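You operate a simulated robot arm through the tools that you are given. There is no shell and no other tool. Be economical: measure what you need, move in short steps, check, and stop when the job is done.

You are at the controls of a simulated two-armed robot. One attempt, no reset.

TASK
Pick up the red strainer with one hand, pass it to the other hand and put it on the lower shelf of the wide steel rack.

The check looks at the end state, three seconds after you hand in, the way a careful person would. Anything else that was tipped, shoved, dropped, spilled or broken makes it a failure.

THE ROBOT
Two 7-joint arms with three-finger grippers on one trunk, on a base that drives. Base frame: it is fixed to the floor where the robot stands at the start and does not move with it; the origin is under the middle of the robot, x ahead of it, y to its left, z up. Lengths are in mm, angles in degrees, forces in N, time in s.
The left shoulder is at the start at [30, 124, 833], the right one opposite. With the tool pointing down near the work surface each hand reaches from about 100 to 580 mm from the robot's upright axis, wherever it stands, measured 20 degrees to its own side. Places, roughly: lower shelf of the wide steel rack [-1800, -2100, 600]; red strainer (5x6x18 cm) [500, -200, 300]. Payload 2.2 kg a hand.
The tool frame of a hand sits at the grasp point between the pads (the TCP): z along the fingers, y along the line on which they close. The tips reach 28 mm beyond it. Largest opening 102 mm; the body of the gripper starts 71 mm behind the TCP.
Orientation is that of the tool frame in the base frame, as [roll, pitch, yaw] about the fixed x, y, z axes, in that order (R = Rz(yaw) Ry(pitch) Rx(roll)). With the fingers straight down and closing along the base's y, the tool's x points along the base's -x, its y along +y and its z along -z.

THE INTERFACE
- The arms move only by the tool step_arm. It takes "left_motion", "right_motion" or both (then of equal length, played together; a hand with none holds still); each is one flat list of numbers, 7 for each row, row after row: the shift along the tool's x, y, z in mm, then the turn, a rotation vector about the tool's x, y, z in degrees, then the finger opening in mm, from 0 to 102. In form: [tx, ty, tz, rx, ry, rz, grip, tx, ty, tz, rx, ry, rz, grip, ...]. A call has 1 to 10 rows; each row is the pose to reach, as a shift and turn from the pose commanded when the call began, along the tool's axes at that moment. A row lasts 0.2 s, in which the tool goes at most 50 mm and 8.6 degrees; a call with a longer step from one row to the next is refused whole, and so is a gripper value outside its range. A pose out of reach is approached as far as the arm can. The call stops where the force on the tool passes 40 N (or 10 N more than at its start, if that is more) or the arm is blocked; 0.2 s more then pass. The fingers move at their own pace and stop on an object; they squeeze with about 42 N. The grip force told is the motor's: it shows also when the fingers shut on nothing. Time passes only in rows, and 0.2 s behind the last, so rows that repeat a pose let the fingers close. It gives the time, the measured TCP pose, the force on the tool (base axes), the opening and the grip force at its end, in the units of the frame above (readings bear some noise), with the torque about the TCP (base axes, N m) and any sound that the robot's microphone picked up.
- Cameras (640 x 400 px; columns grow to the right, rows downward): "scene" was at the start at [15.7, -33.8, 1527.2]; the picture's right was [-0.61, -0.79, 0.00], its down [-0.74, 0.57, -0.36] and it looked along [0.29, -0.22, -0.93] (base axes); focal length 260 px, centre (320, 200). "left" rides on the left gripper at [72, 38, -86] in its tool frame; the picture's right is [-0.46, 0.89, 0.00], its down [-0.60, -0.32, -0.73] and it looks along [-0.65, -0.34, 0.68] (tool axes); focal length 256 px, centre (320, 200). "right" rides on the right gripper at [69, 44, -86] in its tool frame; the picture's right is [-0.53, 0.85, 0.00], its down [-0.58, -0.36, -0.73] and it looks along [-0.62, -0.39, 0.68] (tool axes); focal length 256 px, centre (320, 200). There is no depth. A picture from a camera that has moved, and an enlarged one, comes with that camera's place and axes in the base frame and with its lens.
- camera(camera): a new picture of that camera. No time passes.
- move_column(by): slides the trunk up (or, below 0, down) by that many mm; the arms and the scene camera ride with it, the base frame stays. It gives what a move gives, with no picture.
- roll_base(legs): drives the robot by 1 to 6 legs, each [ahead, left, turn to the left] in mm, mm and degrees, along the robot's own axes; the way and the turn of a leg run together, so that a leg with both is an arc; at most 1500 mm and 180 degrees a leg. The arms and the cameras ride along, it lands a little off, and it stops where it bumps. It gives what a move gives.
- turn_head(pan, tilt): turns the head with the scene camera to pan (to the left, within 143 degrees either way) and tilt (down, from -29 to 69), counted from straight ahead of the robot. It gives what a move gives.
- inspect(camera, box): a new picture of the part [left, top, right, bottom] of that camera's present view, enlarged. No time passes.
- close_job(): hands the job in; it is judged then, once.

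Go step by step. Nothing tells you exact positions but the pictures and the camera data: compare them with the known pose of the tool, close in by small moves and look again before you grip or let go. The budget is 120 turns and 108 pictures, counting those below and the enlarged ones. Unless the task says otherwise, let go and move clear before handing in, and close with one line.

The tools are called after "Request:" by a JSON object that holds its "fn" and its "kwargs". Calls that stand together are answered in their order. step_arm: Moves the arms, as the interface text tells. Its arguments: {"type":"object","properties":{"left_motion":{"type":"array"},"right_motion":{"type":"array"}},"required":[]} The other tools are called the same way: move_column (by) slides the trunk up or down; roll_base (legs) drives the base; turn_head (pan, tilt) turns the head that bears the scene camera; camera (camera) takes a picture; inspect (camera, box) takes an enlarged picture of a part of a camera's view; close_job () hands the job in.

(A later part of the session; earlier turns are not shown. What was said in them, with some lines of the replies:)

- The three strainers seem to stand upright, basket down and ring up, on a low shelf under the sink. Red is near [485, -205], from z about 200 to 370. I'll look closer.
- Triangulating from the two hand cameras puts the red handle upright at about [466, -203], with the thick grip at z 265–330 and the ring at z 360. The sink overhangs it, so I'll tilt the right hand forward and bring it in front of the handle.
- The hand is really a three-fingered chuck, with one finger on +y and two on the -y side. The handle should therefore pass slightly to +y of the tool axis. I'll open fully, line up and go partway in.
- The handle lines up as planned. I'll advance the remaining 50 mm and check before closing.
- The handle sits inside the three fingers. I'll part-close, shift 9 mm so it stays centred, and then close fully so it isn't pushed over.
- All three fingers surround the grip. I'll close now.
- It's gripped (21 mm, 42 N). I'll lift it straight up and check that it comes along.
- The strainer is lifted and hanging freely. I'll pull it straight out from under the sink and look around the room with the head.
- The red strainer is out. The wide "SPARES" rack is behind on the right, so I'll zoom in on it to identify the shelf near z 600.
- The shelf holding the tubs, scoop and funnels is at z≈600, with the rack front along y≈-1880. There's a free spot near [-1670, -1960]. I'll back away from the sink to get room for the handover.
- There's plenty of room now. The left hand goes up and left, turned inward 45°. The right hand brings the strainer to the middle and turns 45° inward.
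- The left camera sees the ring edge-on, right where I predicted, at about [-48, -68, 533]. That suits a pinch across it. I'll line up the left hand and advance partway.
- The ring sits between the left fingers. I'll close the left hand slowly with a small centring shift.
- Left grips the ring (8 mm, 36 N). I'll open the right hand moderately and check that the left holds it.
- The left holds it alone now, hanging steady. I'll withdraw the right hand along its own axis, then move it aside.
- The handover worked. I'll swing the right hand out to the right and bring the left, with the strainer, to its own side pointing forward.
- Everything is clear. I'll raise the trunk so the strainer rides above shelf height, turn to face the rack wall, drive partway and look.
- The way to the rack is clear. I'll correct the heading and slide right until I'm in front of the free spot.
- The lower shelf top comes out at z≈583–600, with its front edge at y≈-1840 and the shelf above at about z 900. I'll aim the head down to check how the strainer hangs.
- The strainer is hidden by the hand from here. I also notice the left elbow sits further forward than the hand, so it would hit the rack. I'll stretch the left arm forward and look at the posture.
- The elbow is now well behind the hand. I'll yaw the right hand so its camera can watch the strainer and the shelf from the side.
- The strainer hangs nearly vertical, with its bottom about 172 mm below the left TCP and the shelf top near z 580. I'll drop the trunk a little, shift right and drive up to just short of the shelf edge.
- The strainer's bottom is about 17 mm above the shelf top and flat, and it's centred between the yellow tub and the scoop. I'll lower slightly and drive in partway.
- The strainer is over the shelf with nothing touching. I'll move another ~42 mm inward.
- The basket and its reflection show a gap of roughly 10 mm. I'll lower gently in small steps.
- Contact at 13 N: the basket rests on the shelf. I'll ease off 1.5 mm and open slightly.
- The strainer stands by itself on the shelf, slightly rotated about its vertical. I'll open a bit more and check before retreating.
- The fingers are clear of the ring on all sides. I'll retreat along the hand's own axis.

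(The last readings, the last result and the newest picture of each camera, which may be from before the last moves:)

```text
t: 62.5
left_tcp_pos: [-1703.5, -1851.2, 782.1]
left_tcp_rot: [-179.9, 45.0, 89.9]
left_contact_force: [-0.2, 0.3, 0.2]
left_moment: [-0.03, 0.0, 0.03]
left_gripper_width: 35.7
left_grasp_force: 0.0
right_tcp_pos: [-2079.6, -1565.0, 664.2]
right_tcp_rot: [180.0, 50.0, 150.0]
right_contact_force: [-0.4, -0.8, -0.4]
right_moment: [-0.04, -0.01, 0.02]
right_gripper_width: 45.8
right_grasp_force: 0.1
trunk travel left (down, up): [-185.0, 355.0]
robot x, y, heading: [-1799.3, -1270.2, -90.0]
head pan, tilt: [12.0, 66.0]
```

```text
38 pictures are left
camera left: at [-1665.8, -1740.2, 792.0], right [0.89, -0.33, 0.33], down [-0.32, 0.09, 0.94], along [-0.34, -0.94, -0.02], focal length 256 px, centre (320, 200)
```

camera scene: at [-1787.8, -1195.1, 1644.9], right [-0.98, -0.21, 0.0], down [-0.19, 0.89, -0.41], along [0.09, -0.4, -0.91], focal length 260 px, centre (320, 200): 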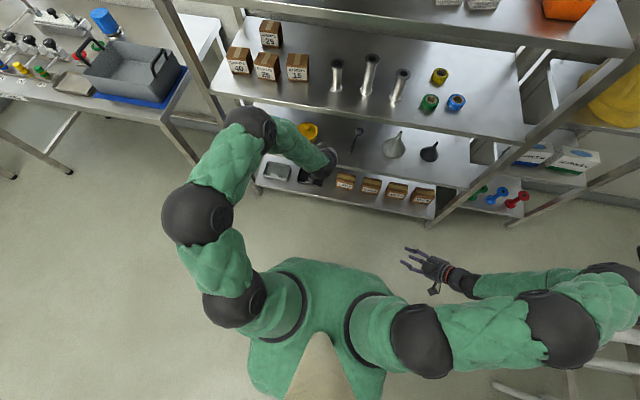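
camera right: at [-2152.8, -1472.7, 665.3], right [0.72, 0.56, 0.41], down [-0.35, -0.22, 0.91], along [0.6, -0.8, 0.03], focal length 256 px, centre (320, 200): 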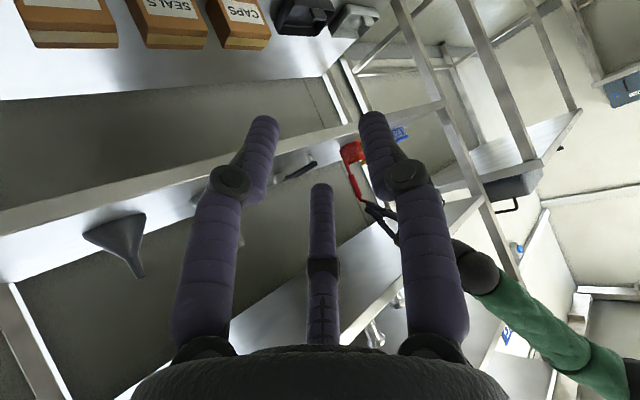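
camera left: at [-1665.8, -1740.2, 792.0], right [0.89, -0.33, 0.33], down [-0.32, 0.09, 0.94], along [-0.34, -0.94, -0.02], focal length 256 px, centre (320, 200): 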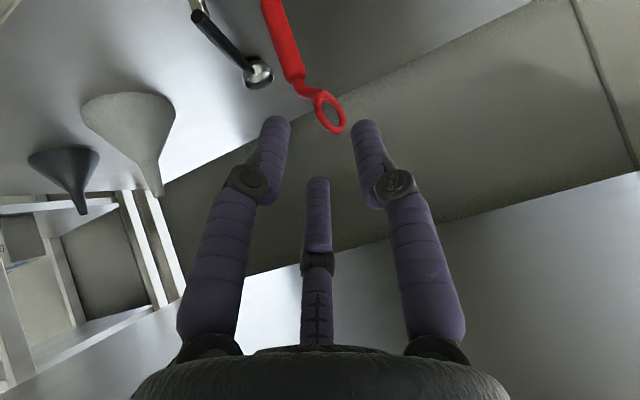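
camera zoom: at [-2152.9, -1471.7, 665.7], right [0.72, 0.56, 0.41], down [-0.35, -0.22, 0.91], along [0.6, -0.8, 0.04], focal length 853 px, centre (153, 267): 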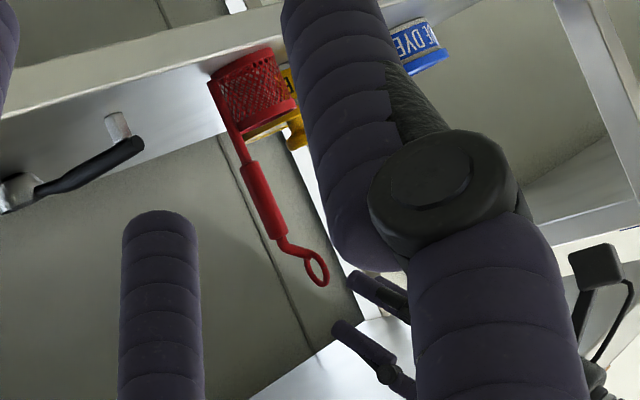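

Free. Now I'll drive straight back and take a final look.

Request:
{"fn": "roll_base", "kwargs": {"legs": [[-300, 0, 0]]}}

Request:
{"fn": "turn_head", "kwargs": {"pan": 0, "tilt": 48}}

Request:
{"fn": "camera", "kwargs": {"camera": "scene"}}

Request:
{"fn": "inspect", "kwargs": {"camera": "scene", "box": [200, 120, 400, 260]}}

Request:
{"fn": "camera", "kwargs": {"camera": "left"}}

```text
t: 64.6
left_tcp_pos: [-1703.2, -1546.6, 782.2]
left_tcp_rot: [-179.9, 44.9, 90.1]
left_contact_force: [0.8, -0.4, -0.5]
left_moment: [-0.01, -0.02, -0.01]
left_gripper_width: 36.0
left_grasp_force: 0.0
right_tcp_pos: [-2078.2, -1261.8, 664.3]
right_tcp_rot: [179.9, 50.0, 150.2]
right_contact_force: [0.0, 0.9, -0.1]
right_moment: [-0.02, -0.02, 0.01]
right_gripper_width: 46.0
right_grasp_force: 0.1
trunk travel left (down, up): [-185.0, 355.0]
robot x, y, heading: [-1802.1, -972.3, -89.9]
head pan, tilt: [12.0, 66.0]
```

```text
t: 65.4
left_tcp_pos: [-1703.5, -1547.0, 781.7]
left_tcp_rot: [179.9, 45.0, 89.9]
left_contact_force: [-0.1, -0.1, 0.4]
left_moment: [0.02, 0.0, 0.02]
left_gripper_width: 35.7
left_grasp_force: 0.1
right_tcp_pos: [-2079.4, -1262.0, 663.9]
right_tcp_rot: [179.9, 50.0, 150.1]
right_contact_force: [-0.2, -1.1, 0.1]
right_moment: [-0.01, -0.01, -0.03]
right_gripper_width: 46.1
right_grasp_force: 0.0
trunk travel left (down, up): [-185.0, 355.0]
robot x, y, heading: [-1797.5, -965.6, -90.2]
head pan, tilt: [0.0, 48.0]
```

```text
37 pictures are left
camera scene: at [-1800.2, -1017.4, 1661.8], right [-1.0, 0.0, 0.0], down [0.0, 0.74, -0.67], along [0.0, -0.67, -0.74], focal length 260 px, centre (320, 200)
```

scene: 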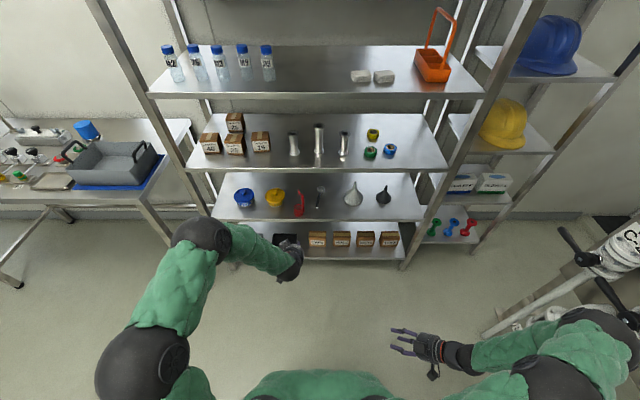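

```text
2.86 times, centred on (300, 190) of scene
camera zoom: at [-1800.2, -1017.4, 1661.8], right [-1.0, 0.0, 0.0], down [0.0, 0.74, -0.67], along [0.0, -0.67, -0.74], focal length 744 px, centre (377, 229)
```

zoom: 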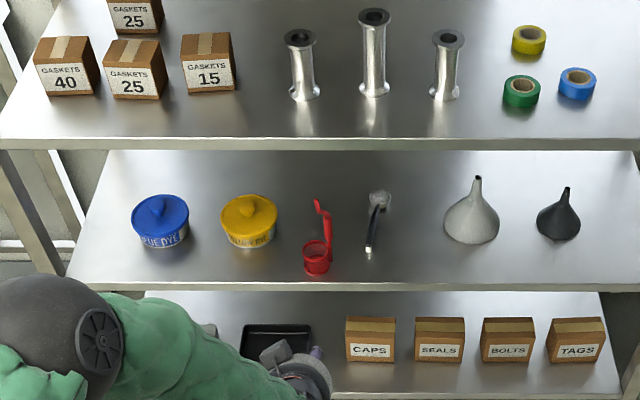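

```text
35 pictures are left
camera left: at [-1665.3, -1436.6, 791.7], right [0.89, -0.33, 0.33], down [-0.32, 0.09, 0.94], along [-0.34, -0.94, -0.02], focal length 256 px, centre (320, 200)
```

left: 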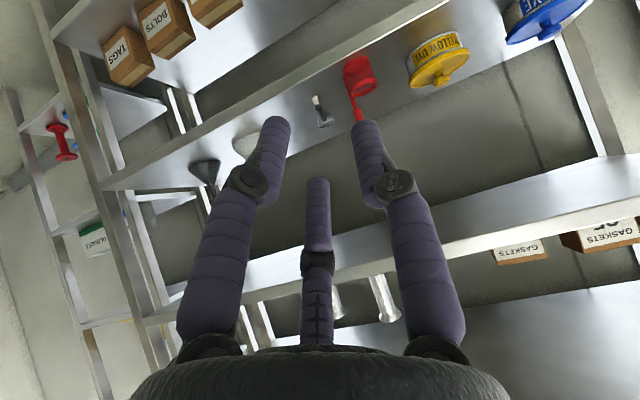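

The red strainer stands upright on the shelf at z≈580–600. It sits between the yellow tub and the scoop, its neighbours are undisturbed and both hands are clear.

Request:
{"fn": "close_job", "kwargs": {}}

```text
The job is handed in.
```

The red strainer was picked up with the right hand, passed to the left, and now stands upright on the lower shelf (z≈580–600) of the wide steel rack, with nothing else disturbed.
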